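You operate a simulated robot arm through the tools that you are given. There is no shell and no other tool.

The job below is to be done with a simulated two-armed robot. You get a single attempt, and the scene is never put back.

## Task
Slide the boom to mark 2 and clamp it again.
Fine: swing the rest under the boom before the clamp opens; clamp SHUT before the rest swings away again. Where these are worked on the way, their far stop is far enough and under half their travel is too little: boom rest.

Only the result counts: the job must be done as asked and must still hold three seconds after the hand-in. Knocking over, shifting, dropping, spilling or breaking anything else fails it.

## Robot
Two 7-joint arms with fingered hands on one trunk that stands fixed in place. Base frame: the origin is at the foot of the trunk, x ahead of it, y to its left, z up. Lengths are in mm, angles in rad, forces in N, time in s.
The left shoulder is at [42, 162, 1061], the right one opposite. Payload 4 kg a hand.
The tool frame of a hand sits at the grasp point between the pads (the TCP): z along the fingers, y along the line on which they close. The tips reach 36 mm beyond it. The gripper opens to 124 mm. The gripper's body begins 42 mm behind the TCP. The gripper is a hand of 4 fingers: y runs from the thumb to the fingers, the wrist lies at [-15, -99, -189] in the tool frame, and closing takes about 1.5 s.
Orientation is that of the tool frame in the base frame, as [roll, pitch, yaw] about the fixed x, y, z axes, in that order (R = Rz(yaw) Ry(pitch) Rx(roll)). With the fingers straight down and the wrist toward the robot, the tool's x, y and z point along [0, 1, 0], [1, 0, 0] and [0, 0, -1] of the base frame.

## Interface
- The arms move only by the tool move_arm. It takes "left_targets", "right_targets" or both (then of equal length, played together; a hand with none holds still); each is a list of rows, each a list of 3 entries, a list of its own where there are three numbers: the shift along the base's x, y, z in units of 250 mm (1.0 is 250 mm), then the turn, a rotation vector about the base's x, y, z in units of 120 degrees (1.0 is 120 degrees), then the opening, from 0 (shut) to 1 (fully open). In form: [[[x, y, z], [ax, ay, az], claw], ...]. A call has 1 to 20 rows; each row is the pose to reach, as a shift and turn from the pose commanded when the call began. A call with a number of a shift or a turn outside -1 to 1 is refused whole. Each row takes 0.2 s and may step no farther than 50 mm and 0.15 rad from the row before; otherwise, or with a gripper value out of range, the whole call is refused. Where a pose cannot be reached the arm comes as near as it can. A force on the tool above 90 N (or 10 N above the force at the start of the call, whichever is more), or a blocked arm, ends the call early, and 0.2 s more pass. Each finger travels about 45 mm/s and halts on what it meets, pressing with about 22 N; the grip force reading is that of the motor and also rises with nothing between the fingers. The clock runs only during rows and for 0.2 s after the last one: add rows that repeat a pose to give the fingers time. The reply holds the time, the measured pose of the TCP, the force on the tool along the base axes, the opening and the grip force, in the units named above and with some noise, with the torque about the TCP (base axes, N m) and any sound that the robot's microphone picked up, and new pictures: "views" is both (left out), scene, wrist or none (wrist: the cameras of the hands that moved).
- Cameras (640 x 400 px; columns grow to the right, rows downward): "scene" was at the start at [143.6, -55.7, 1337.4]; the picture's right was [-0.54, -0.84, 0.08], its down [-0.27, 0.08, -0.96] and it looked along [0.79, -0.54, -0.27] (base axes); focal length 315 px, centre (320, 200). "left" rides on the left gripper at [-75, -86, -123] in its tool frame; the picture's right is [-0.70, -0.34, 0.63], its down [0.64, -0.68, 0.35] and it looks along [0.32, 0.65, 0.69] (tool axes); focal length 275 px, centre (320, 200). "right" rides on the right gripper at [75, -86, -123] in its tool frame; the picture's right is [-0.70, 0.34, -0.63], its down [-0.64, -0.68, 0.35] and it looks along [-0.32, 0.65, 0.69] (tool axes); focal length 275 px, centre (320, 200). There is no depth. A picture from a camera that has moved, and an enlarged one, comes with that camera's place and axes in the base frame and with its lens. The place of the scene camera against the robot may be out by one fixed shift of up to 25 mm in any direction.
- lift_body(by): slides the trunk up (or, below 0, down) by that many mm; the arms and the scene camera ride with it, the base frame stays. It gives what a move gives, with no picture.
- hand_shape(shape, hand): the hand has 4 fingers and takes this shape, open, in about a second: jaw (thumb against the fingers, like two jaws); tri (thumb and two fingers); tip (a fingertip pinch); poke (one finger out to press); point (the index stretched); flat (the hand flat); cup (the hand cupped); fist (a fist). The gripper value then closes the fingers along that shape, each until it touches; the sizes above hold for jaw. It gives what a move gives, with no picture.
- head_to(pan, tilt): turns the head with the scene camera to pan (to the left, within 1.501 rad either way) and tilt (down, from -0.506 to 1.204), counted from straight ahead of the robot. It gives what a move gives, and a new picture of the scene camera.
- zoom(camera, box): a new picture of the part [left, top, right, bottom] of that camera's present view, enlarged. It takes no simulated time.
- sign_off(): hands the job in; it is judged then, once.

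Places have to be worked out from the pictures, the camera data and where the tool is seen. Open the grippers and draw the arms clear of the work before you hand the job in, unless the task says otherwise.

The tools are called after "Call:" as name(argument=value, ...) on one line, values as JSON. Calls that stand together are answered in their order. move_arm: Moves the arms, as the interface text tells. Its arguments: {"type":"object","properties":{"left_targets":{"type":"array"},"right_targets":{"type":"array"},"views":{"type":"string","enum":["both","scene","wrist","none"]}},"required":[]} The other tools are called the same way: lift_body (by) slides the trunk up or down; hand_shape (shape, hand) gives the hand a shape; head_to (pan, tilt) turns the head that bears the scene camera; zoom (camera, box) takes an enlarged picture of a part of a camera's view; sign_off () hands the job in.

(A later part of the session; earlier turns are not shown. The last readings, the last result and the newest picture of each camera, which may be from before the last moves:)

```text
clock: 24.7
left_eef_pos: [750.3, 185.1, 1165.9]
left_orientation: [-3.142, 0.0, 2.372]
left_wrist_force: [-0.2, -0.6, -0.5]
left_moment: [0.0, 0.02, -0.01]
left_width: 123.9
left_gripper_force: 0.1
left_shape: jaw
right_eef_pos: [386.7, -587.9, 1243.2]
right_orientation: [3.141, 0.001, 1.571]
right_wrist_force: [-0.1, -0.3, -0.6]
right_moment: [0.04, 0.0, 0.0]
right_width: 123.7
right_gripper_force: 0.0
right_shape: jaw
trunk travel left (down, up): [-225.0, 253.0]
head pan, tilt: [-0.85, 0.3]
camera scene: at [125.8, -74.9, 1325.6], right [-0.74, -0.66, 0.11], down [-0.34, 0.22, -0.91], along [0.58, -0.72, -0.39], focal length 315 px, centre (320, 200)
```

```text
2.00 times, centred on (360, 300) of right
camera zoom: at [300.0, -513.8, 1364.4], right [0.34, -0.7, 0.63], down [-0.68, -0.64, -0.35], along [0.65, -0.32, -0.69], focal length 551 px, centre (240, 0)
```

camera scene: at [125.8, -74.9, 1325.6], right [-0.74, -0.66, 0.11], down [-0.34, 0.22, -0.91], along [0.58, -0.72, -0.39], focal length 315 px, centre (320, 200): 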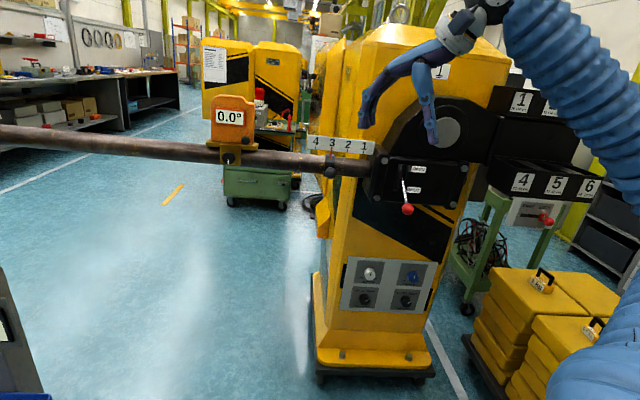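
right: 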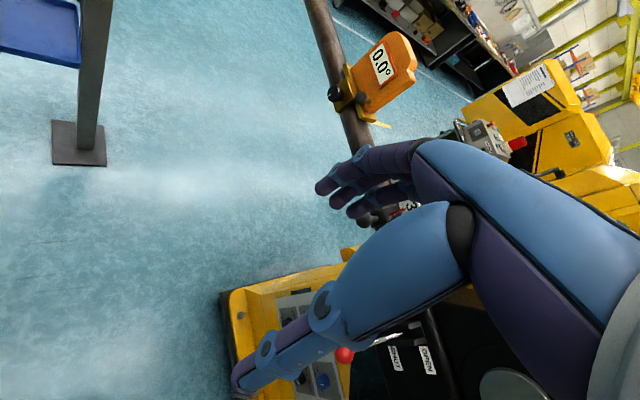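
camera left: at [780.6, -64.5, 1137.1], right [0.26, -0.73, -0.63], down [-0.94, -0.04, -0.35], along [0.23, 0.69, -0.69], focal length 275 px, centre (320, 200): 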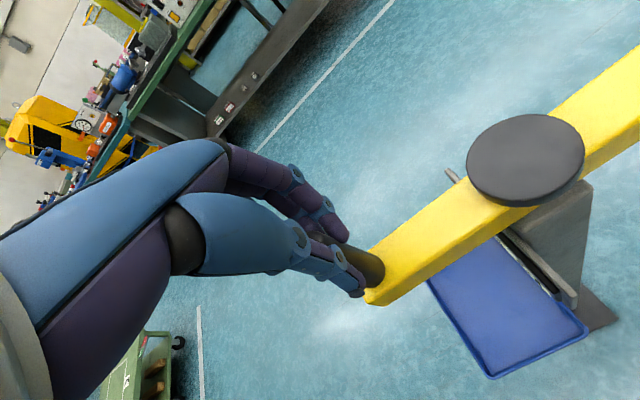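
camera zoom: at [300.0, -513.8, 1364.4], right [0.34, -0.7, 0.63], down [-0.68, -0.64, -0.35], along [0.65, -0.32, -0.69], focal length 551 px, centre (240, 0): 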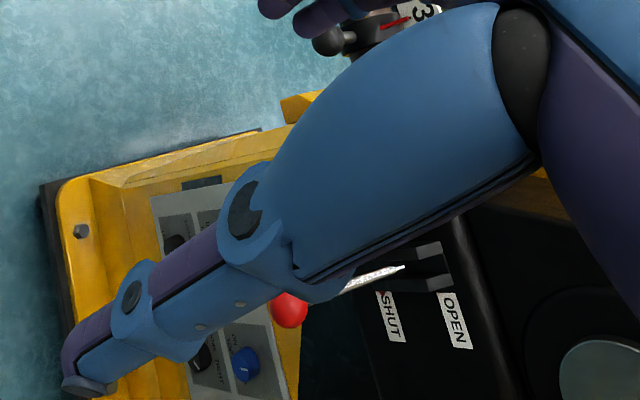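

The load is back to 0 N: the bar has swung back to about -5° during my release (I backed off while still gripping). I look at it again to see whether it is still and where exactly.

Call:
head_to(pan=-0.1, tilt=0.5)

Call:
zoom(camera="scene", box=[200, 50, 440, 200])

Call:
zoom(camera="left", box=[0, 0, 640, 400])

```text
clock: 25.8
left_eef_pos: [750.9, 186.5, 1165.6]
left_orientation: [-3.141, -0.001, 2.374]
left_wrist_force: [-0.4, -1.0, -0.1]
left_moment: [-0.04, 0.0, 0.02]
left_width: 123.6
left_gripper_force: 0.1
left_shape: jaw
right_eef_pos: [386.7, -589.7, 1242.6]
right_orientation: [-3.142, 0.0, 1.571]
right_wrist_force: [0.0, -0.3, -1.0]
right_moment: [-0.02, 0.0, -0.01]
right_width: 123.7
right_gripper_force: 0.1
right_shape: jaw
trunk travel left (down, up): [-225.0, 253.0]
head pan, tilt: [-0.099, 0.499]
camera scene: at [151.6, -13.8, 1303.0], right [-0.1, -0.99, 0.02], down [-0.6, 0.05, -0.79], along [0.79, -0.09, -0.61], focal length 315 px, centre (320, 200)
```

scene: 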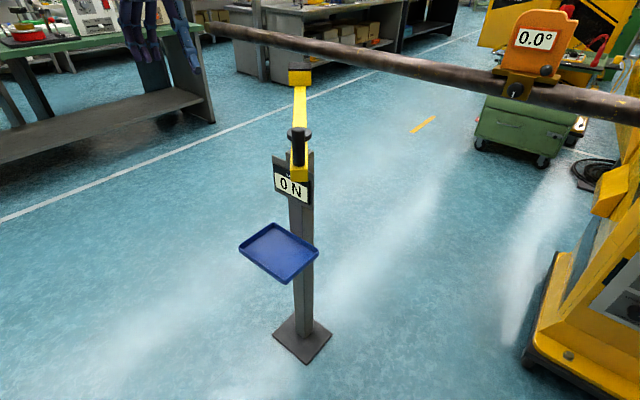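

```text
2.67 times, centred on (320, 125) of scene
camera zoom: at [151.6, -13.8, 1303.0], right [-0.1, -0.99, 0.02], down [-0.6, 0.05, -0.79], along [0.79, -0.09, -0.61], focal length 840 px, centre (320, 400)
```

zoom: 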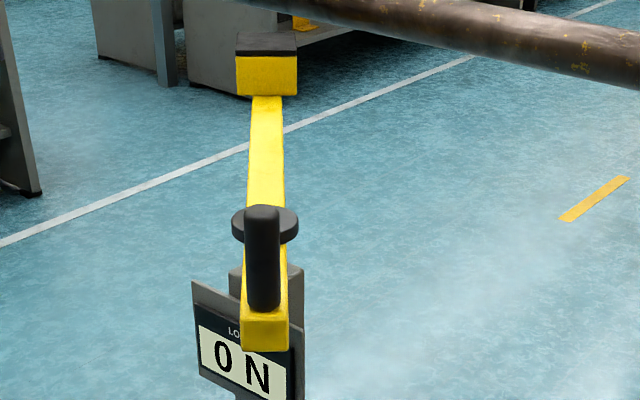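

```text
1.00 times, centred on (320, 200) of left (not enlarged: the box is as wide or as high as the picture)
camera zoom: at [745.0, 73.4, 1287.8], right [0.27, -0.73, -0.63], down [-0.94, -0.04, -0.35], along [0.22, 0.69, -0.69], focal length 275 px, centre (320, 200)
```

zoom: 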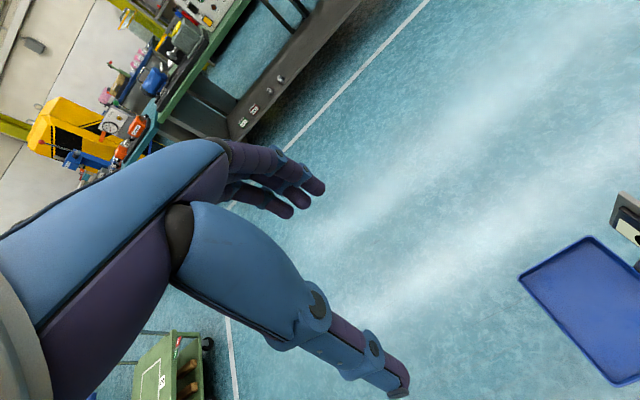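

The bar is still, at about -2°, handle near (742,-38). I'll redo it more gently: loosely cage the handle, push with the thumb side, and lift straight off without backing up. First I move above the handle, turning the hand so its closing line is nearer the push direction.

Call:
move_arm(left_targets=[[[0, -0.17, 0], [0, 0, 0.06], 1], [[-0.01, -0.34, 0], [0, 0, 0.12], 1], [[-0.02, -0.51, 0], [0, 0, 0.18], 1], [[-0.03, -0.68, -0.04], [0, 0, 0.242], 1], [[-0.034, -0.82, -0.1], [0, 0, 0.242], 1], [[-0.034, -0.896, -0.16], [0, 0, 0.242], 1], [[-0.034, -0.896, -0.16], [0, 0, 0.242], 1]], views="both")

Call:
zoom(camera="scene", box=[200, 50, 440, 200])

```text
clock: 27.4
left_eef_pos: [740.5, -38.3, 1124.1]
left_orientation: [3.14, -0.001, 2.88]
left_wrist_force: [-0.1, 0.1, -1.1]
left_moment: [-0.03, -0.03, -0.01]
left_width: 123.7
left_gripper_force: 0.0
left_shape: jaw
right_eef_pos: [385.8, -589.4, 1242.2]
right_orientation: [-3.141, 0.001, 1.571]
right_wrist_force: [-0.9, 0.4, 0.1]
right_moment: [0.0, -0.01, 0.02]
right_width: 123.4
right_gripper_force: 0.1
right_shape: jaw
trunk travel left (down, up): [-225.0, 253.0]
head pan, tilt: [-0.099, 0.499]
camera scene: at [151.2, -13.4, 1303.1], right [-0.1, -0.99, 0.02], down [-0.6, 0.05, -0.79], along [0.79, -0.09, -0.61], focal length 315 px, centre (320, 200)
camera left: at [791.4, -138.7, 1247.0], right [0.59, -0.51, -0.63], down [-0.8, -0.49, -0.35], along [-0.14, 0.71, -0.69], focal length 275 px, centre (320, 200)
```

scene: 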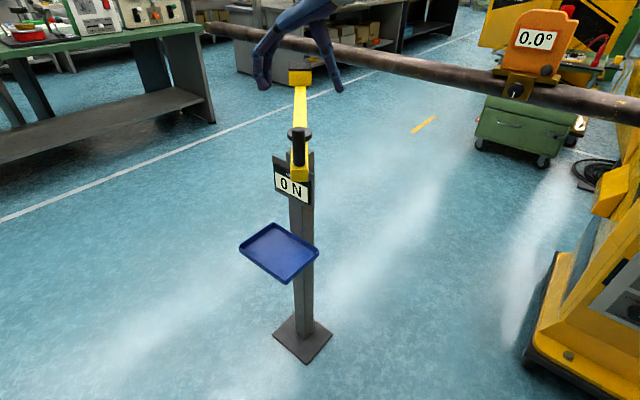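
left: 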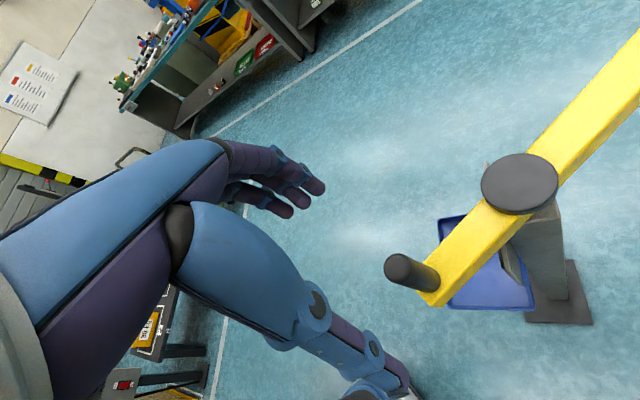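

```text
2.67 times, centred on (320, 125) of scene
camera zoom: at [151.2, -13.4, 1303.1], right [-0.1, -0.99, 0.02], down [-0.6, 0.05, -0.79], along [0.79, -0.09, -0.61], focal length 840 px, centre (320, 400)
```

zoom: 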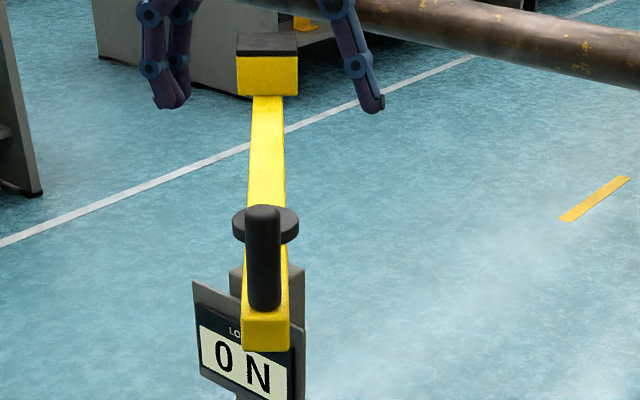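

The handle lies under the hand around (745,-39). I descend around it and close only to about 50 mm so that it is caged, not squeezed.

Call:
move_arm(left_targets=[[[0.014, -0.004, -0.15], [0, 0, 0], 1], [[0.014, -0.004, -0.3], [0, 0, 0], 1], [[0.014, -0.004, -0.44], [0, 0, 0], 1], [[0.014, -0.004, -0.44], [0, 0, 0], 0.7], [[0.014, -0.004, -0.44], [0, 0, 0], 0.4], [[0.014, -0.004, -0.44], [0, 0, 0], 0.4], [[0.014, -0.004, -0.44], [0, 0, 0], 0.4], [[0.014, -0.004, -0.44], [0, 0, 0], 0.4]], views="both")

Call:
zoom(camera="left", box=[200, 150, 520, 350])

Call:
zoom(camera="scene", box=[200, 50, 440, 200])

```text
clock: 29.2
left_eef_pos: [744.1, -38.3, 1014.7]
left_orientation: [-3.142, 0.0, 2.88]
left_wrist_force: [1.4, -0.5, -0.2]
left_moment: [0.04, 0.02, -0.01]
left_width: 50.1
left_gripper_force: 0.1
left_shape: jaw
right_eef_pos: [386.9, -589.9, 1242.4]
right_orientation: [3.141, 0.0, 1.573]
right_wrist_force: [-0.5, 0.3, -0.3]
right_moment: [-0.02, 0.02, -0.02]
right_width: 123.6
right_gripper_force: 0.1
right_shape: jaw
trunk travel left (down, up): [-225.0, 253.0]
head pan, tilt: [-0.099, 0.499]
camera scene: at [151.5, -13.9, 1303.0], right [-0.1, -1.0, 0.01], down [-0.61, 0.05, -0.79], along [0.79, -0.09, -0.61], focal length 315 px, centre (320, 200)
camera left: at [795.0, -139.2, 1137.2], right [0.59, -0.51, -0.63], down [-0.8, -0.49, -0.35], along [-0.14, 0.71, -0.69], focal length 275 px, centre (320, 200)
```

scene: 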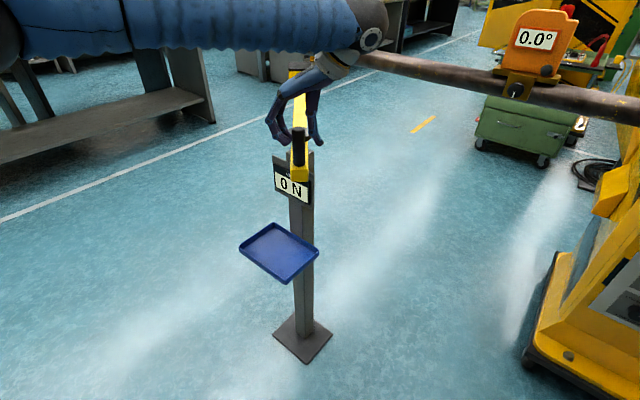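
left: 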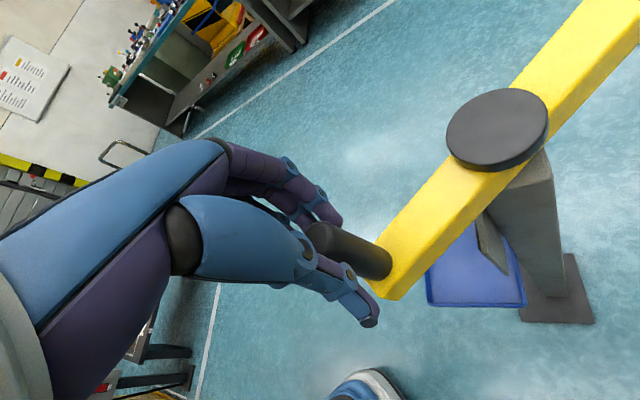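

```text
2.00 times, centred on (360, 250) of left
camera zoom: at [795.0, -139.2, 1137.2], right [0.59, -0.51, -0.63], down [-0.8, -0.49, -0.35], along [-0.14, 0.71, -0.69], focal length 551 px, centre (240, 100)
```

zoom: 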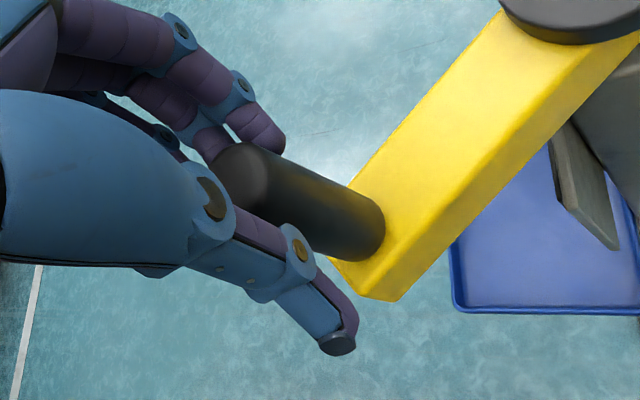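

```text
2.67 times, centred on (320, 125) of scene
camera zoom: at [151.5, -13.9, 1303.0], right [-0.1, -1.0, 0.01], down [-0.61, 0.05, -0.79], along [0.79, -0.09, -0.61], focal length 840 px, centre (320, 400)
```

zoom: 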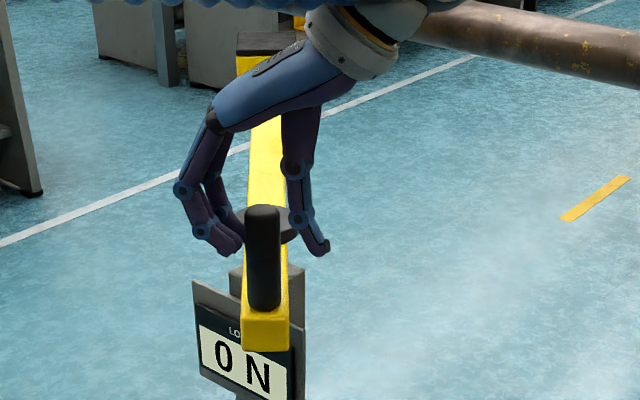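

The handle is caged between thumb and fingers. I now push slowly round the arc (pivot 868,-42, r≈124), turning the hand back as it goes, up to about -40°.

Call:
move_arm(left_targets=[[[0.005, 0.04, 0], [0, 0, 0], 0.4], [[0.01, 0.08, 0], [0, 0, -0.015], 0.4], [[0.014, 0.113, 0], [0, 0, -0.03], 0.4], [[0.025, 0.146, 0], [0, 0, -0.055], 0.4], [[0.037, 0.179, 0], [0, 0, -0.08], 0.4], [[0.052, 0.211, 0], [0, 0, -0.105], 0.4], [[0.068, 0.242, 0], [0, 0, -0.13], 0.4], [[0.087, 0.27, 0], [0, 0, -0.15], 0.4], [[0.107, 0.298, 0], [0, 0, -0.17], 0.4], [[0.124, 0.318, 0], [0, 0, -0.185], 0.4], [[0.142, 0.338, 0], [0, 0, -0.2], 0.4], [[0.142, 0.338, 0], [0, 0, -0.2], 0.4]], views="both")

Call:
zoom(camera="scene", box=[200, 50, 440, 200])

```text
clock: 31.8
left_eef_pos: [782.3, 45.1, 1014.2]
left_orientation: [3.142, -0.001, 2.461]
left_wrist_force: [-0.9, -0.6, -0.4]
left_moment: [-0.05, 0.02, 0.0]
left_width: 50.5
left_gripper_force: 0.1
left_shape: jaw
right_eef_pos: [386.3, -590.2, 1241.6]
right_orientation: [3.141, 0.0, 1.57]
right_wrist_force: [0.2, -0.6, 0.1]
right_moment: [0.01, -0.01, 0.01]
right_width: 123.5
right_gripper_force: 0.1
right_shape: jaw
trunk travel left (down, up): [-225.0, 253.0]
head pan, tilt: [-0.099, 0.499]
camera scene: at [151.5, -14.0, 1303.0], right [-0.1, -1.0, 0.01], down [-0.61, 0.05, -0.79], along [0.79, -0.09, -0.61], focal length 315 px, centre (320, 200)
camera left: at [785.2, -66.5, 1137.1], right [0.33, -0.7, -0.63], down [-0.93, -0.12, -0.35], along [0.16, 0.7, -0.69], focal length 275 px, centre (320, 200)
```

scene: 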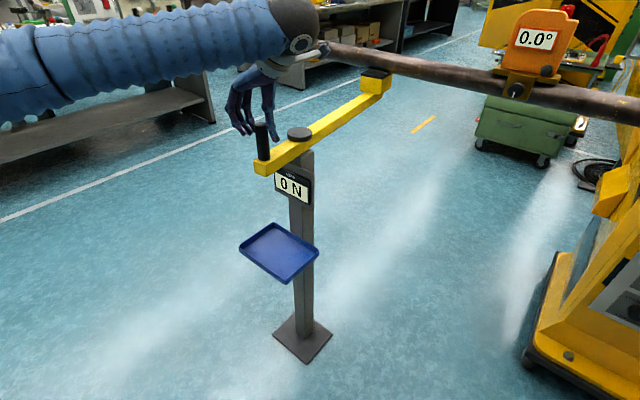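
left: 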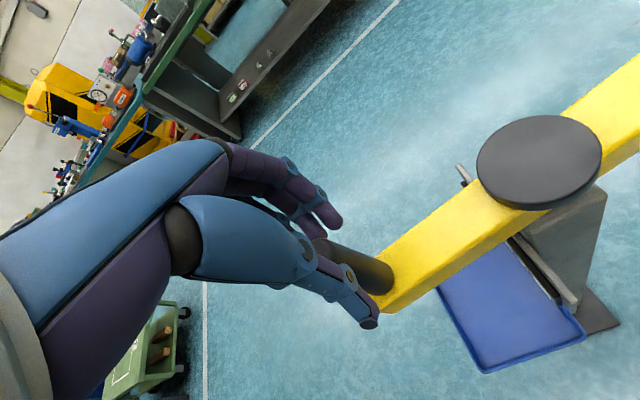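

```text
2.67 times, centred on (320, 125) of scene
camera zoom: at [151.5, -14.0, 1303.0], right [-0.1, -1.0, 0.01], down [-0.61, 0.05, -0.79], along [0.79, -0.09, -0.61], focal length 840 px, centre (320, 400)
```

zoom: 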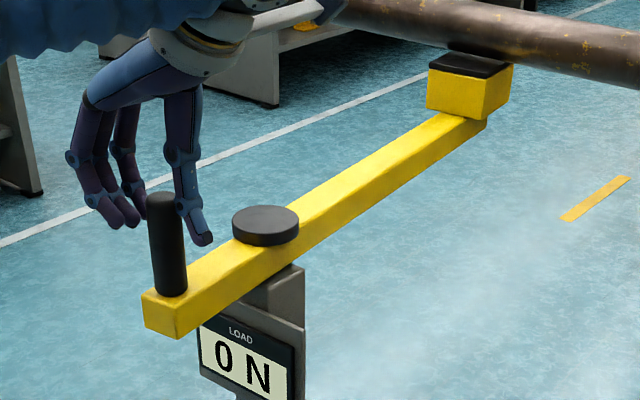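

Free motion, about -39°, load still 0 N. I go on slowly to the stop.

Call:
move_arm(left_targets=[[[0.01, 0.01, 0], [0, 0, -0.008], 0.4], [[0.02, 0.02, 0], [0, 0, -0.016], 0.4], [[0.03, 0.029, 0], [0, 0, -0.024], 0.4], [[0.04, 0.037, 0], [0, 0, -0.032], 0.4], [[0.05, 0.045, 0], [0, 0, -0.04], 0.4], [[0.05, 0.045, 0], [0, 0, -0.04], 0.4]], views="both")

Call:
zoom(camera="scene", box=[200, 50, 440, 200])

```text
clock: 33.2
left_eef_pos: [793.6, 57.2, 1014.2]
left_orientation: [3.141, 0.0, 2.377]
left_wrist_force: [-1.7, -1.9, -0.2]
left_moment: [-0.01, 0.03, -0.01]
left_width: 51.7
left_gripper_force: 0.1
left_shape: jaw
right_eef_pos: [385.4, -590.1, 1241.6]
right_orientation: [-3.14, 0.002, 1.57]
right_wrist_force: [-0.1, 0.1, 0.3]
right_moment: [0.01, 0.0, -0.04]
right_width: 123.7
right_gripper_force: 0.0
right_shape: jaw
trunk travel left (down, up): [-225.0, 253.0]
head pan, tilt: [-0.099, 0.499]
camera scene: at [151.4, -14.0, 1303.0], right [-0.1, -1.0, 0.01], down [-0.61, 0.05, -0.79], along [0.79, -0.09, -0.61], focal length 315 px, centre (320, 200)
camera left: at [787.9, -55.6, 1137.2], right [0.27, -0.73, -0.63], down [-0.94, -0.05, -0.35], along [0.22, 0.69, -0.69], focal length 275 px, centre (320, 200)
```

scene: 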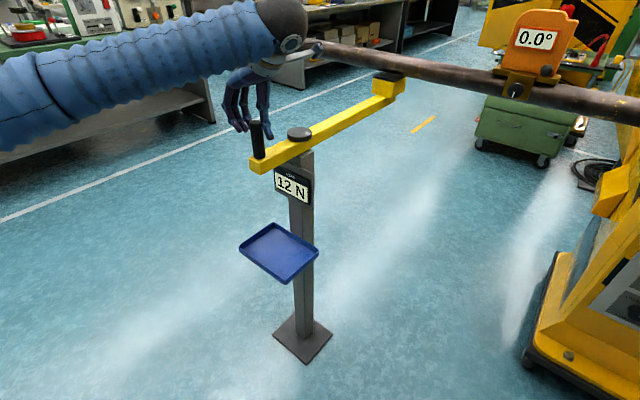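
left: 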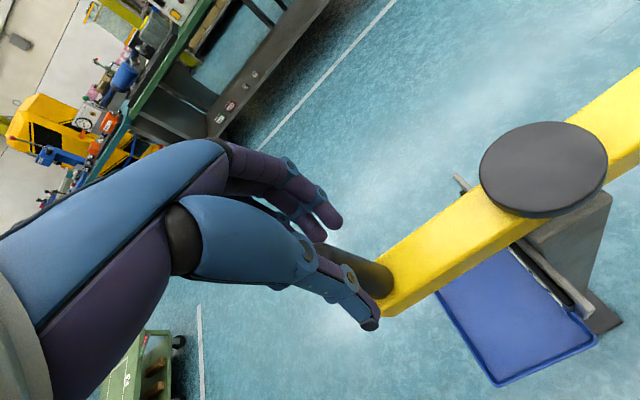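

```text
2.67 times, centred on (320, 125) of scene
camera zoom: at [151.4, -14.0, 1303.0], right [-0.1, -1.0, 0.01], down [-0.61, 0.05, -0.79], along [0.79, -0.09, -0.61], focal length 840 px, centre (320, 400)
```

zoom: 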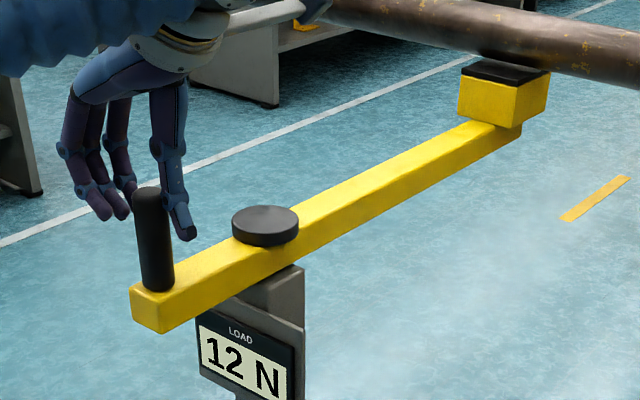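

Load 12 N and the bar matches its stop position within a degree or so. I nudge 4 mm more to be sure, then check the force.

Call:
move_arm(left_targets=[[[0.006, 0.006, 0], [0, 0, 0], 0.4], [[0.012, 0.012, 0], [0, 0, 0], 0.4], [[0.012, 0.012, 0], [0, 0, 0], 0.4]], views="none")

```text
clock: 34.0
left_eef_pos: [796.4, 60.1, 1014.6]
left_orientation: [3.141, 0.0, 2.378]
left_wrist_force: [-6.1, -6.2, 0.6]
left_moment: [-0.03, 0.07, -0.02]
left_width: 54.9
left_gripper_force: 0.0
left_shape: jaw
right_eef_pos: [386.2, -589.9, 1241.9]
right_orientation: [-3.141, -0.001, 1.572]
right_wrist_force: [-0.1, -0.3, -0.1]
right_moment: [0.01, 0.0, 0.03]
right_width: 123.6
right_gripper_force: 0.0
right_shape: jaw
trunk travel left (down, up): [-225.0, 253.0]
head pan, tilt: [-0.099, 0.499]
```

It is at the stop (fingers yielding, 9 N). I open in place, check, and only then lift straight up.

Call:
move_arm(left_targets=[[[0, 0, 0], [0, 0, 0], 0.5], [[0, 0, 0], [0, 0, 0], 0.6], [[0, 0, 0], [0, 0, 0], 0.7], [[0, 0, 0], [0, 0, 0], 0.8], [[0, 0, 0], [0, 0, 0], 0.8], [[0, 0, 0], [0, 0, 0], 0.8]], views="both")

```text
clock: 35.4
left_eef_pos: [796.6, 59.6, 1013.1]
left_orientation: [3.142, -0.001, 2.377]
left_wrist_force: [-1.1, -0.5, -0.4]
left_moment: [0.02, 0.0, 0.03]
left_width: 99.1
left_gripper_force: 0.1
left_shape: jaw
right_eef_pos: [386.1, -589.7, 1242.4]
right_orientation: [3.141, 0.0, 1.571]
right_wrist_force: [-0.4, -0.4, 0.6]
right_moment: [-0.04, 0.02, 0.02]
right_width: 123.4
right_gripper_force: 0.0
right_shape: jaw
trunk travel left (down, up): [-225.0, 253.0]
head pan, tilt: [-0.099, 0.499]
camera scene: at [151.6, -13.8, 1303.0], right [-0.1, -1.0, 0.01], down [-0.61, 0.05, -0.79], along [0.79, -0.09, -0.61], focal length 315 px, centre (320, 200)
camera left: at [791.4, -52.2, 1137.1], right [0.27, -0.73, -0.63], down [-0.94, -0.05, -0.35], along [0.22, 0.69, -0.69], focal length 275 px, centre (320, 200)
```

scene: 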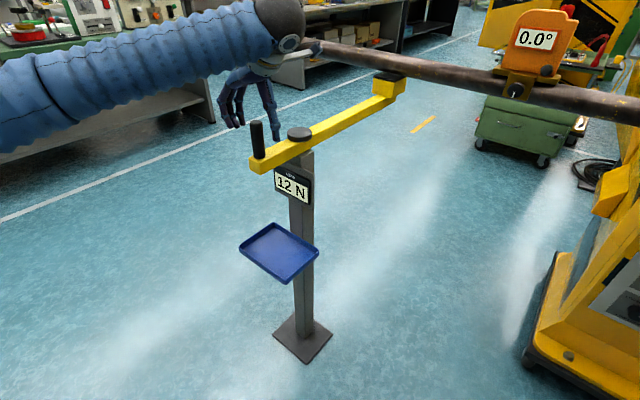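
left: 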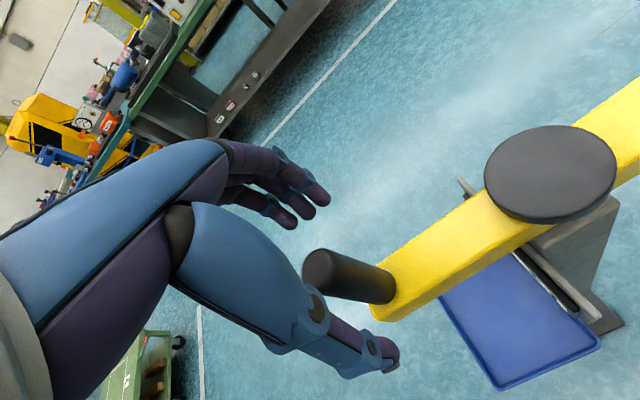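

The bar stays at the stop with 12 N and the handle is free. I lift the left hand straight up.

Call:
move_arm(left_targets=[[[0, 0, 0.06], [0, 0, 0], 0.8], [[0, 0, 0.14], [0, 0, 0], 0.8], [[0, 0, 0.26], [0, 0, 0], 0.8], [[0, 0, 0.4], [0, 0, 0], 0.8], [[0, 0, 0.55], [0, 0, 0], 0.8], [[0, 0, 0.7], [0, 0, 0], 0.8], [[0, 0, 0.7], [0, 0, 0], 0.8]], views="scene")

```text
clock: 37.0
left_eef_pos: [797.1, 59.6, 1188.1]
left_orientation: [-3.141, -0.001, 2.377]
left_wrist_force: [-0.2, 0.7, 0.1]
left_moment: [0.01, -0.03, 0.0]
left_width: 99.1
left_gripper_force: 0.1
left_shape: jaw
right_eef_pos: [387.4, -589.4, 1241.1]
right_orientation: [-3.14, 0.0, 1.57]
right_wrist_force: [-0.7, 0.8, 0.4]
right_moment: [0.01, -0.01, 0.0]
right_width: 123.7
right_gripper_force: 0.1
right_shape: jaw
trunk travel left (down, up): [-225.0, 253.0]
head pan, tilt: [-0.099, 0.499]
camera scene: at [152.3, -13.5, 1302.7], right [-0.1, -1.0, 0.02], down [-0.61, 0.05, -0.79], along [0.79, -0.09, -0.61], focal length 315 px, centre (320, 200)
```

scene: 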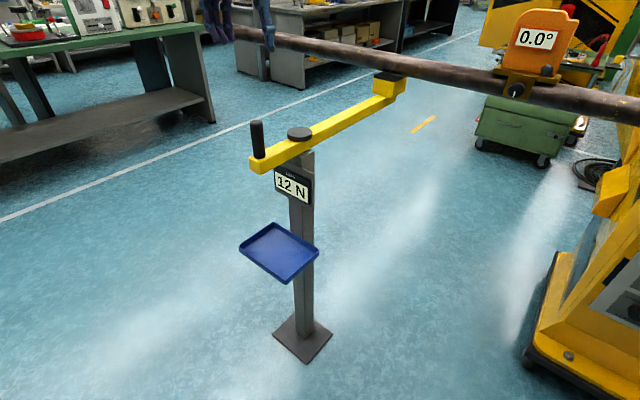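

Now the clamp lever: its red ball is near (430,-833,1003) with the lever foot near (483,-871,1074), so it hangs ~45° below horizontal and opens upward. I'll use the right hand, fingers horizontal and pointed at the housing, as a bar under the ball; first I tip the hand up while lowering it.

Call:
move_arm(right_targets=[[[-0.017, -0.022, -0.07], [0, -0.068, 0], 0.5], [[-0.034, -0.044, -0.14], [0, -0.136, 0], 0.3], [[-0.051, -0.065, -0.21], [0, -0.205, 0], 0.1], [[-0.068, -0.087, -0.28], [0, -0.273, 0], 0], [[-0.085, -0.109, -0.35], [0, -0.341, 0], 0], [[-0.103, -0.131, -0.42], [0, -0.409, 0], 0], [[-0.12, -0.153, -0.49], [0, -0.477, 0], 0], [[-0.137, -0.175, -0.56], [0, -0.545, 0], 0], [[-0.154, -0.196, -0.63], [0, -0.614, 0], 0], [[-0.171, -0.218, -0.7], [0, -0.682, 0], 0], [[-0.188, -0.24, -0.768], [0, -0.75, 0], 0], [[-0.188, -0.24, -0.768], [0, -0.75, 0], 0]], views="wrist")

Call:
head_to(pan=-0.95, tilt=0.35)

```text
clock: 39.6
left_eef_pos: [797.1, 58.2, 1188.5]
left_orientation: [-3.14, 0.0, 2.377]
left_wrist_force: [0.2, 0.6, -0.7]
left_moment: [-0.01, -0.03, -0.05]
left_width: 99.0
left_gripper_force: 0.0
left_shape: jaw
right_eef_pos: [338.7, -648.7, 1050.9]
right_orientation: [1.569, 0.0, 1.569]
right_wrist_force: [0.4, -0.4, 0.5]
right_moment: [0.0, 0.01, -0.02]
right_width: 0.2
right_gripper_force: 22.0
right_shape: jaw
trunk travel left (down, up): [-225.0, 253.0]
head pan, tilt: [-0.099, 0.499]
camera right: at [215.6, -573.0, 963.9], right [-0.63, -0.7, 0.34], down [0.35, -0.65, -0.68], along [0.69, -0.32, 0.65], focal length 275 px, centre (320, 200)
```

right: 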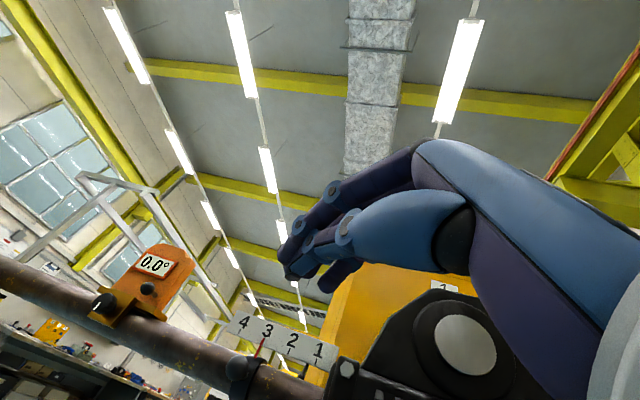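

```text
clock: 40.8
left_eef_pos: [796.7, 60.4, 1188.7]
left_orientation: [-3.141, 0.001, 2.376]
left_wrist_force: [0.9, -0.3, 0.1]
left_moment: [0.03, 0.02, -0.03]
left_width: 99.4
left_gripper_force: 0.0
left_shape: jaw
right_eef_pos: [338.0, -649.6, 1050.5]
right_orientation: [1.571, 0.0, 1.569]
right_wrist_force: [0.5, -0.3, 0.1]
right_moment: [0.0, 0.03, -0.03]
right_width: 0.0
right_gripper_force: 21.7
right_shape: jaw
trunk travel left (down, up): [-225.0, 253.0]
head pan, tilt: [-0.949, 0.351]
camera scene: at [117.7, -80.4, 1322.1], right [-0.8, -0.58, 0.12], down [-0.34, 0.28, -0.9], along [0.49, -0.76, -0.42], focal length 315 px, centre (320, 200)
```

scene: 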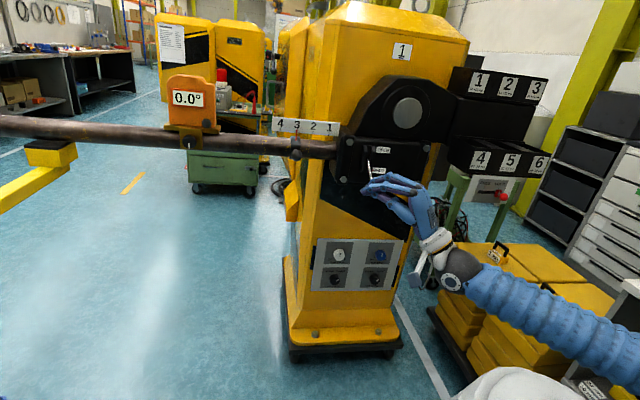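

The hand points forward with fingers shut. I turn it -46.6° to face the housing and move to a stand-off below the ball's level.

Call:
move_arm(right_targets=[[[0.0, -0.05, -0.1], [0, 0, -0.065], 0], [[0.0, -0.1, -0.2], [0, 0, -0.13], 0], [[0.0, -0.16, -0.3], [0, 0, -0.195], 0], [[0.01, -0.23, -0.4], [0, 0, -0.26], 0], [[0.015, -0.3, -0.48], [0, 0, -0.325], 0], [[0.02, -0.372, -0.48], [0, 0, -0.388], 0], [[0.02, -0.372, -0.48], [0, 0, -0.388], 0]], views="both")

Call:
zoom(camera="scene", box=[300, 110, 540, 260])

```text
clock: 42.4
left_eef_pos: [795.3, 60.2, 1190.7]
left_orientation: [-3.141, 0.0, 2.377]
left_wrist_force: [-0.7, -0.4, 0.5]
left_moment: [-0.02, -0.01, 0.02]
left_width: 99.2
left_gripper_force: 0.0
left_shape: jaw
right_eef_pos: [344.3, -741.4, 929.9]
right_orientation: [1.571, 0.0, 0.755]
right_wrist_force: [0.0, 0.1, 0.0]
right_moment: [-0.01, 0.03, 0.01]
right_width: 0.0
right_gripper_force: 22.0
right_shape: jaw
trunk travel left (down, up): [-225.0, 253.0]
head pan, tilt: [-0.949, 0.351]
camera scene: at [117.3, -80.3, 1322.2], right [-0.8, -0.58, 0.12], down [-0.34, 0.28, -0.9], along [0.49, -0.76, -0.42], focal length 315 px, centre (320, 200)
camera right: at [313.6, -600.5, 843.5], right [-0.94, -0.02, 0.34], down [-0.23, -0.69, -0.68], along [0.25, -0.72, 0.65], focal length 275 px, centre (320, 200)
```

scene: 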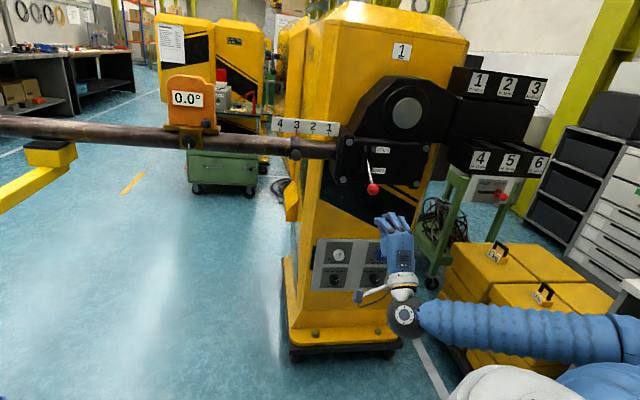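
right: 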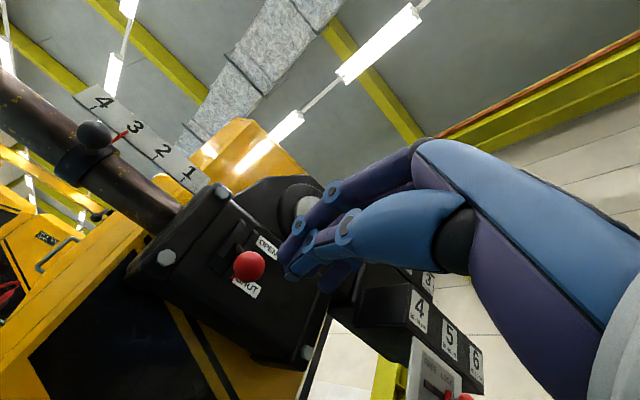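

```text
2.67 times, centred on (420, 185) of scene
camera zoom: at [117.3, -80.3, 1322.2], right [-0.8, -0.58, 0.12], down [-0.34, 0.28, -0.9], along [0.49, -0.76, -0.42], focal length 840 px, centre (53, 240)
```

zoom: 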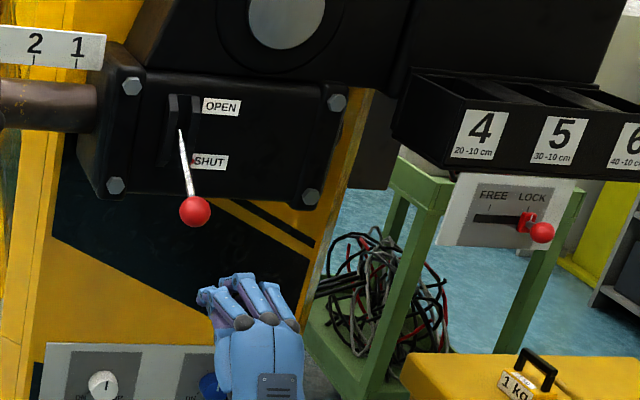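

Two right-camera views put the ball at about (445,-870,965) and the lever foot at (508,-928,1029); the scene camera evidently reads ~20 mm too high. I bring the closed fingers under the ball at z≈905, centred on it.

Call:
move_arm(right_targets=[[[-0.02, -0.02, -0.1], [0, 0, 0], 0], [[0.08, -0.13, -0.1], [0, 0, 0], 0], [[0.18, -0.245, -0.1], [0, 0, 0], 0], [[0.28, -0.36, -0.1], [0, 0, 0], 0], [[0.388, -0.498, -0.1], [0, 0, 0], 0], [[0.388, -0.498, -0.1], [0, 0, 0], 0]], views="both")

Call:
zoom(camera="scene", box=[300, 110, 540, 260])

```text
clock: 43.8
left_eef_pos: [795.3, 58.8, 1189.4]
left_orientation: [-3.141, 0.0, 2.376]
left_wrist_force: [-0.5, 0.3, -0.9]
left_moment: [-0.01, -0.04, 0.01]
left_width: 99.0
left_gripper_force: 0.0
left_shape: jaw
right_eef_pos: [441.0, -865.3, 905.8]
right_orientation: [1.57, 0.0, 0.755]
right_wrist_force: [-7.1, 3.4, -3.4]
right_moment: [-0.13, -0.34, -0.01]
right_width: 0.0
right_gripper_force: 22.0
right_shape: jaw
trunk travel left (down, up): [-225.0, 253.0]
head pan, tilt: [-0.949, 0.351]
camera scene: at [117.0, -80.4, 1322.1], right [-0.8, -0.58, 0.12], down [-0.34, 0.28, -0.9], along [0.49, -0.76, -0.42], focal length 315 px, centre (320, 200)
camera right: at [410.0, -725.0, 819.2], right [-0.94, -0.02, 0.34], down [-0.23, -0.69, -0.68], along [0.25, -0.72, 0.65], focal length 275 px, centre (320, 200)
```

scene: 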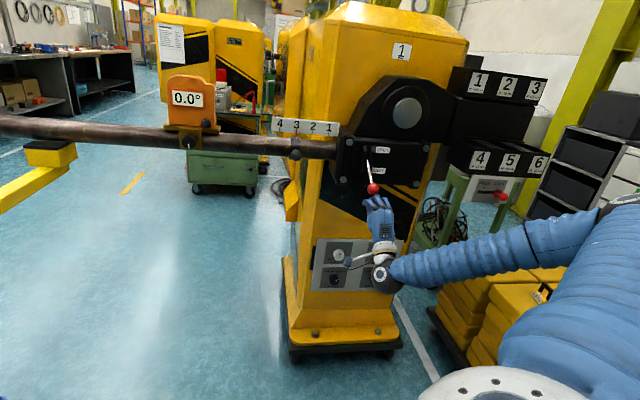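
right: 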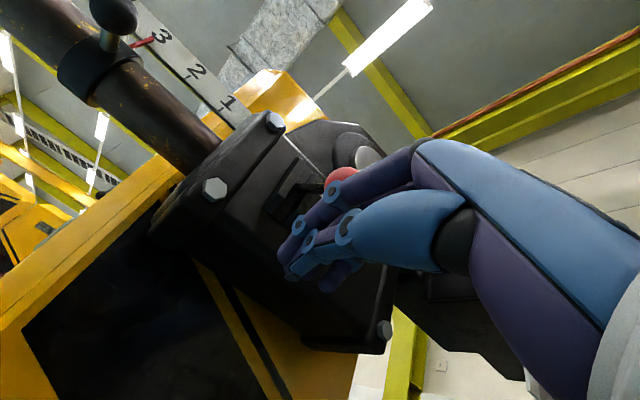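

```text
2.67 times, centred on (420, 185) of scene
camera zoom: at [117.0, -80.4, 1322.1], right [-0.8, -0.58, 0.12], down [-0.34, 0.28, -0.9], along [0.49, -0.76, -0.42], focal length 840 px, centre (53, 240)
```

zoom: 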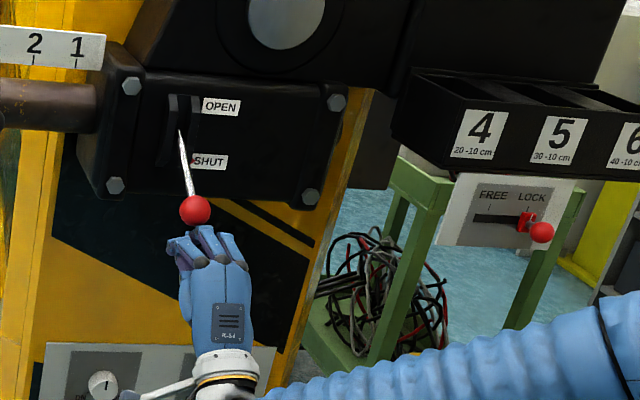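

The knuckles of the arched fingers lightly touch the ball (about 8 N), so this shape is poor for pushing. I back off and try the flat hand shape to get a straight surface.

Call:
move_arm(right_targets=[[[-0.04, 0.043, -0.04], [0, 0, 0], 0], [[-0.14, 0.15, -0.04], [0, 0, 0], 0], [[-0.24, 0.255, -0.04], [0, 0, 0], 0], [[-0.34, 0.36, -0.04], [0, 0, 0], 0]], views="none")

Call:
hand_shape(shape="flat", hand="right")

Call:
zoom(camera="scene", box=[260, 110, 580, 310])

Call:
zoom(camera="right", box=[0, 0, 640, 400])

```text
clock: 44.8
left_eef_pos: [796.9, 59.0, 1189.3]
left_orientation: [3.142, 0.0, 2.378]
left_wrist_force: [-0.4, 0.4, 0.5]
left_moment: [0.01, 0.03, 0.0]
left_width: 99.0
left_gripper_force: 0.2
left_shape: jaw
right_eef_pos: [357.0, -775.3, 898.4]
right_orientation: [1.57, 0.0, 0.757]
right_wrist_force: [1.2, 0.0, 0.1]
right_moment: [0.01, -0.01, 0.0]
right_width: 0.0
right_gripper_force: 22.2
right_shape: jaw
trunk travel left (down, up): [-225.0, 253.0]
head pan, tilt: [-0.949, 0.351]
```

```text
clock: 45.7
left_eef_pos: [797.2, 59.6, 1188.5]
left_orientation: [-3.141, -0.001, 2.376]
left_wrist_force: [-0.3, 0.8, -0.4]
left_moment: [-0.02, 0.0, 0.0]
left_width: 99.4
left_gripper_force: 0.1
left_shape: jaw
right_eef_pos: [357.1, -776.5, 897.3]
right_orientation: [1.57, 0.0, 0.758]
right_wrist_force: [-1.0, -0.1, -0.1]
right_moment: [0.01, 0.03, -0.01]
right_width: 116.2
right_gripper_force: 0.0
right_shape: flat
trunk travel left (down, up): [-225.0, 253.0]
head pan, tilt: [-0.949, 0.351]
```

```text
2.00 times, centred on (420, 210) of scene
camera zoom: at [117.7, -80.4, 1322.1], right [-0.8, -0.58, 0.12], down [-0.34, 0.28, -0.9], along [0.49, -0.76, -0.42], focal length 630 px, centre (120, 180)
```

zoom: 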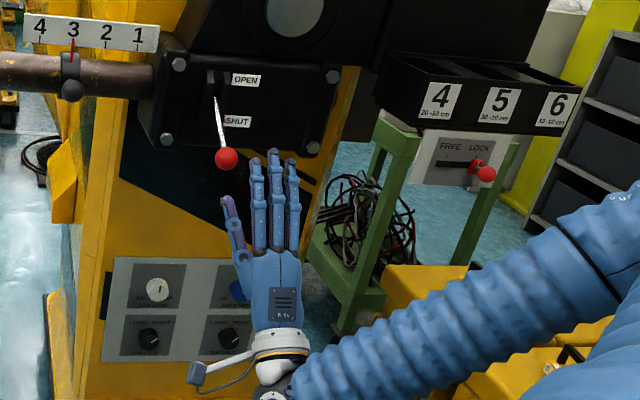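

```text
1.00 times, centred on (320, 200) of right (not enlarged: the box is as wide or as high as the picture)
camera zoom: at [326.2, -635.8, 810.5], right [-0.94, -0.02, 0.34], down [-0.23, -0.69, -0.68], along [0.25, -0.72, 0.65], focal length 275 px, centre (320, 200)
```

zoom: 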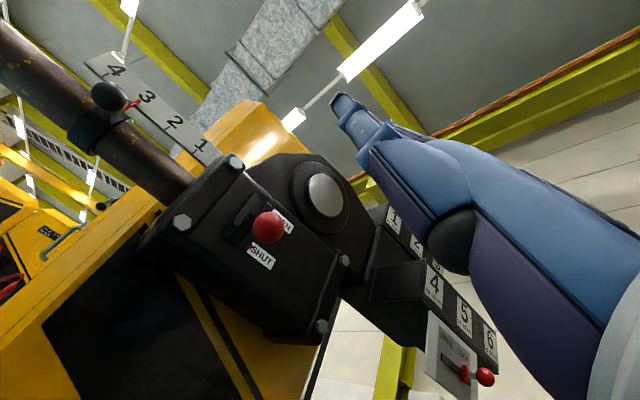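

Flat fingers point up about 54° in this pose, which is not useful. I go back to the jaw shape, open, and will straddle the ball with the thumb below and the fingers above, then lift it with the thumb.

Call:
hand_shape(shape="jaw", hand="right")

Call:
move_arm(right_targets=[[[0, 0, 0.14], [0, 0, 0], 1], [[0, 0, 0.27], [0, 0, 0], 1], [[0.06, -0.064, 0.27], [0, 0, 0], 1], [[0.12, -0.127, 0.27], [0, 0, 0], 1], [[0.12, -0.127, 0.27], [0, 0, 0], 1]], views="both")

Call:
zoom(camera="scene", box=[300, 110, 540, 260])

```text
clock: 46.6
left_eef_pos: [796.4, 59.3, 1189.6]
left_orientation: [3.141, -0.001, 2.376]
left_wrist_force: [-0.5, 0.0, -1.2]
left_moment: [0.0, -0.01, 0.0]
left_width: 99.0
left_gripper_force: 0.0
left_shape: jaw
right_eef_pos: [357.5, -778.2, 897.4]
right_orientation: [1.571, 0.0, 0.758]
right_wrist_force: [0.3, 0.0, -0.8]
right_moment: [0.0, 0.03, 0.01]
right_width: 123.9
right_gripper_force: 0.1
right_shape: jaw
trunk travel left (down, up): [-225.0, 253.0]
head pan, tilt: [-0.949, 0.351]
```

```text
clock: 47.8
left_eef_pos: [796.6, 57.7, 1190.0]
left_orientation: [-3.141, 0.0, 2.378]
left_wrist_force: [-0.6, -0.1, 0.0]
left_moment: [0.03, 0.0, -0.01]
left_width: 98.9
left_gripper_force: 0.0
left_shape: jaw
right_eef_pos: [386.7, -807.6, 963.4]
right_orientation: [1.571, 0.0, 0.759]
right_wrist_force: [0.7, 0.3, 0.5]
right_moment: [0.0, -0.01, 0.02]
right_width: 124.1
right_gripper_force: 0.0
right_shape: jaw
trunk travel left (down, up): [-225.0, 253.0]
head pan, tilt: [-0.949, 0.351]
camera scene: at [117.6, -80.5, 1322.1], right [-0.8, -0.58, 0.12], down [-0.34, 0.28, -0.9], along [0.49, -0.76, -0.42], focal length 315 px, centre (320, 200)
camera right: at [356.3, -667.1, 877.5], right [-0.94, -0.02, 0.34], down [-0.23, -0.69, -0.68], along [0.25, -0.72, 0.65], focal length 275 px, centre (320, 200)
```

scene: 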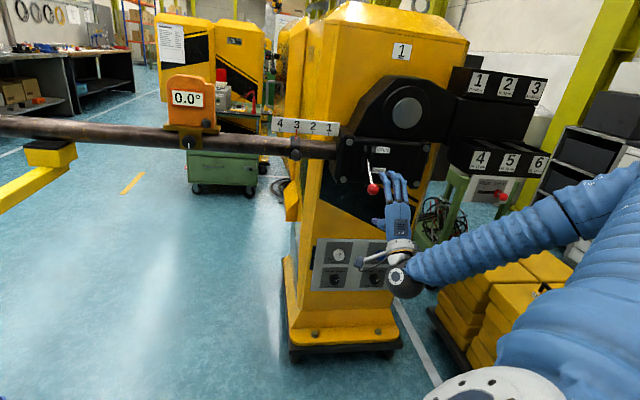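
right: 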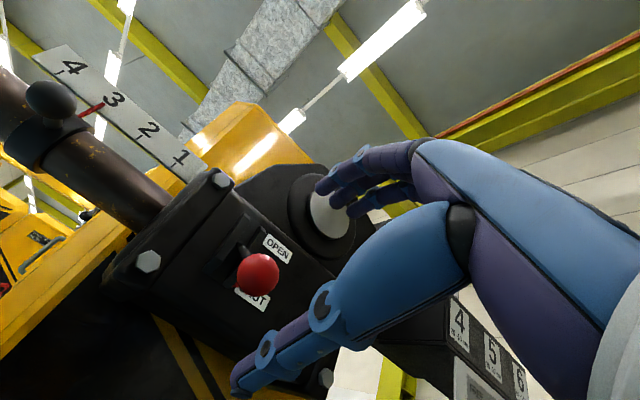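

```text
2.67 times, centred on (420, 185) of scene
camera zoom: at [117.6, -80.5, 1322.1], right [-0.8, -0.58, 0.12], down [-0.34, 0.28, -0.9], along [0.49, -0.76, -0.42], focal length 840 px, centre (53, 240)
```

zoom: 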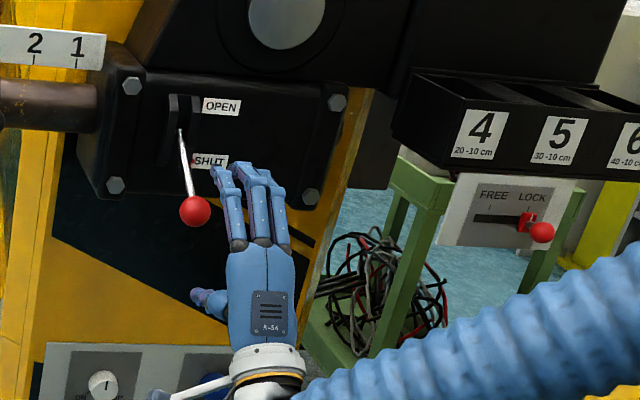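

The ball ray agrees with (445,-868,964), and the thumb is lined up under it. I move forward until the ball is between the tips and then close the cage to about 65 mm.

Call:
move_arm(right_targets=[[[0.06, -0.064, 0], [0, 0, 0], 1], [[0.12, -0.128, 0], [0, 0, 0], 1], [[0.18, -0.193, 0], [0, 0, 0], 1], [[0.18, -0.193, 0], [0, 0, 0], 0.8], [[0.18, -0.193, 0], [0, 0, 0], 0.55], [[0.18, -0.193, 0], [0, 0, 0], 0.55], [[0.18, -0.193, 0], [0, 0, 0], 0.55]], views="both")

Call:
zoom(camera="scene", box=[300, 110, 540, 260])

```text
clock: 49.4
left_eef_pos: [796.3, 58.0, 1188.3]
left_orientation: [3.141, 0.0, 2.377]
left_wrist_force: [0.6, 0.1, 0.2]
left_moment: [0.02, -0.03, 0.04]
left_width: 99.4
left_gripper_force: 0.0
left_shape: jaw
right_eef_pos: [430.5, -856.6, 963.2]
right_orientation: [1.571, 0.0, 0.757]
right_wrist_force: [-0.1, 0.1, 0.5]
right_moment: [0.0, 0.0, 0.03]
right_width: 68.6
right_gripper_force: 0.1
right_shape: jaw
trunk travel left (down, up): [-225.0, 253.0]
head pan, tilt: [-0.949, 0.351]
camera scene: at [117.8, -80.6, 1322.1], right [-0.8, -0.58, 0.12], down [-0.34, 0.28, -0.9], along [0.49, -0.76, -0.42], focal length 315 px, centre (320, 200)
camera right: at [400.7, -715.6, 876.7], right [-0.94, -0.02, 0.34], down [-0.23, -0.69, -0.68], along [0.25, -0.72, 0.65], focal length 275 px, centre (320, 200)
```

scene: 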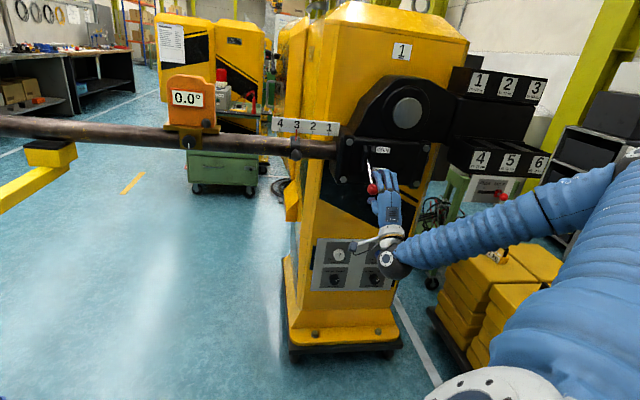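
right: 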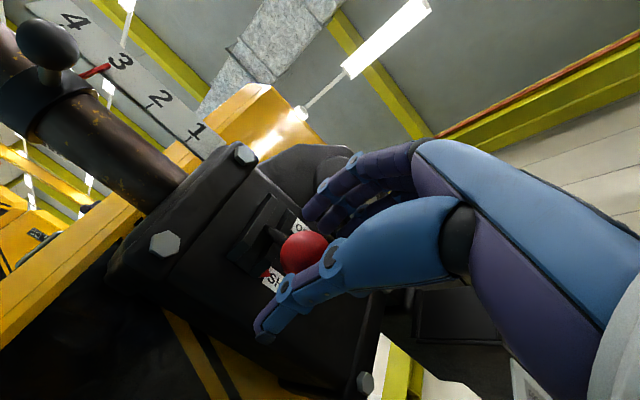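

```text
2.67 times, centred on (420, 185) of scene
camera zoom: at [117.8, -80.6, 1322.1], right [-0.8, -0.58, 0.12], down [-0.34, 0.28, -0.9], along [0.49, -0.76, -0.42], focal length 840 px, centre (53, 240)
```

zoom: 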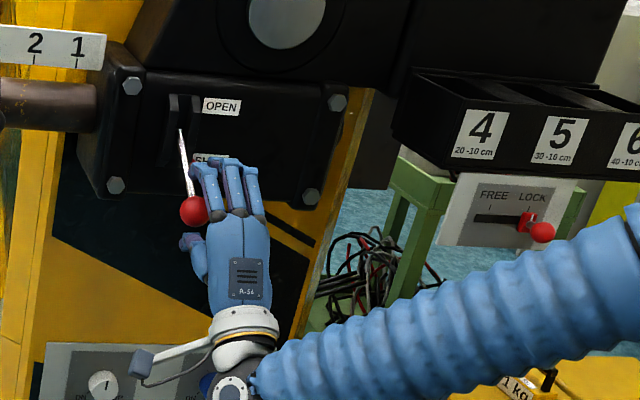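

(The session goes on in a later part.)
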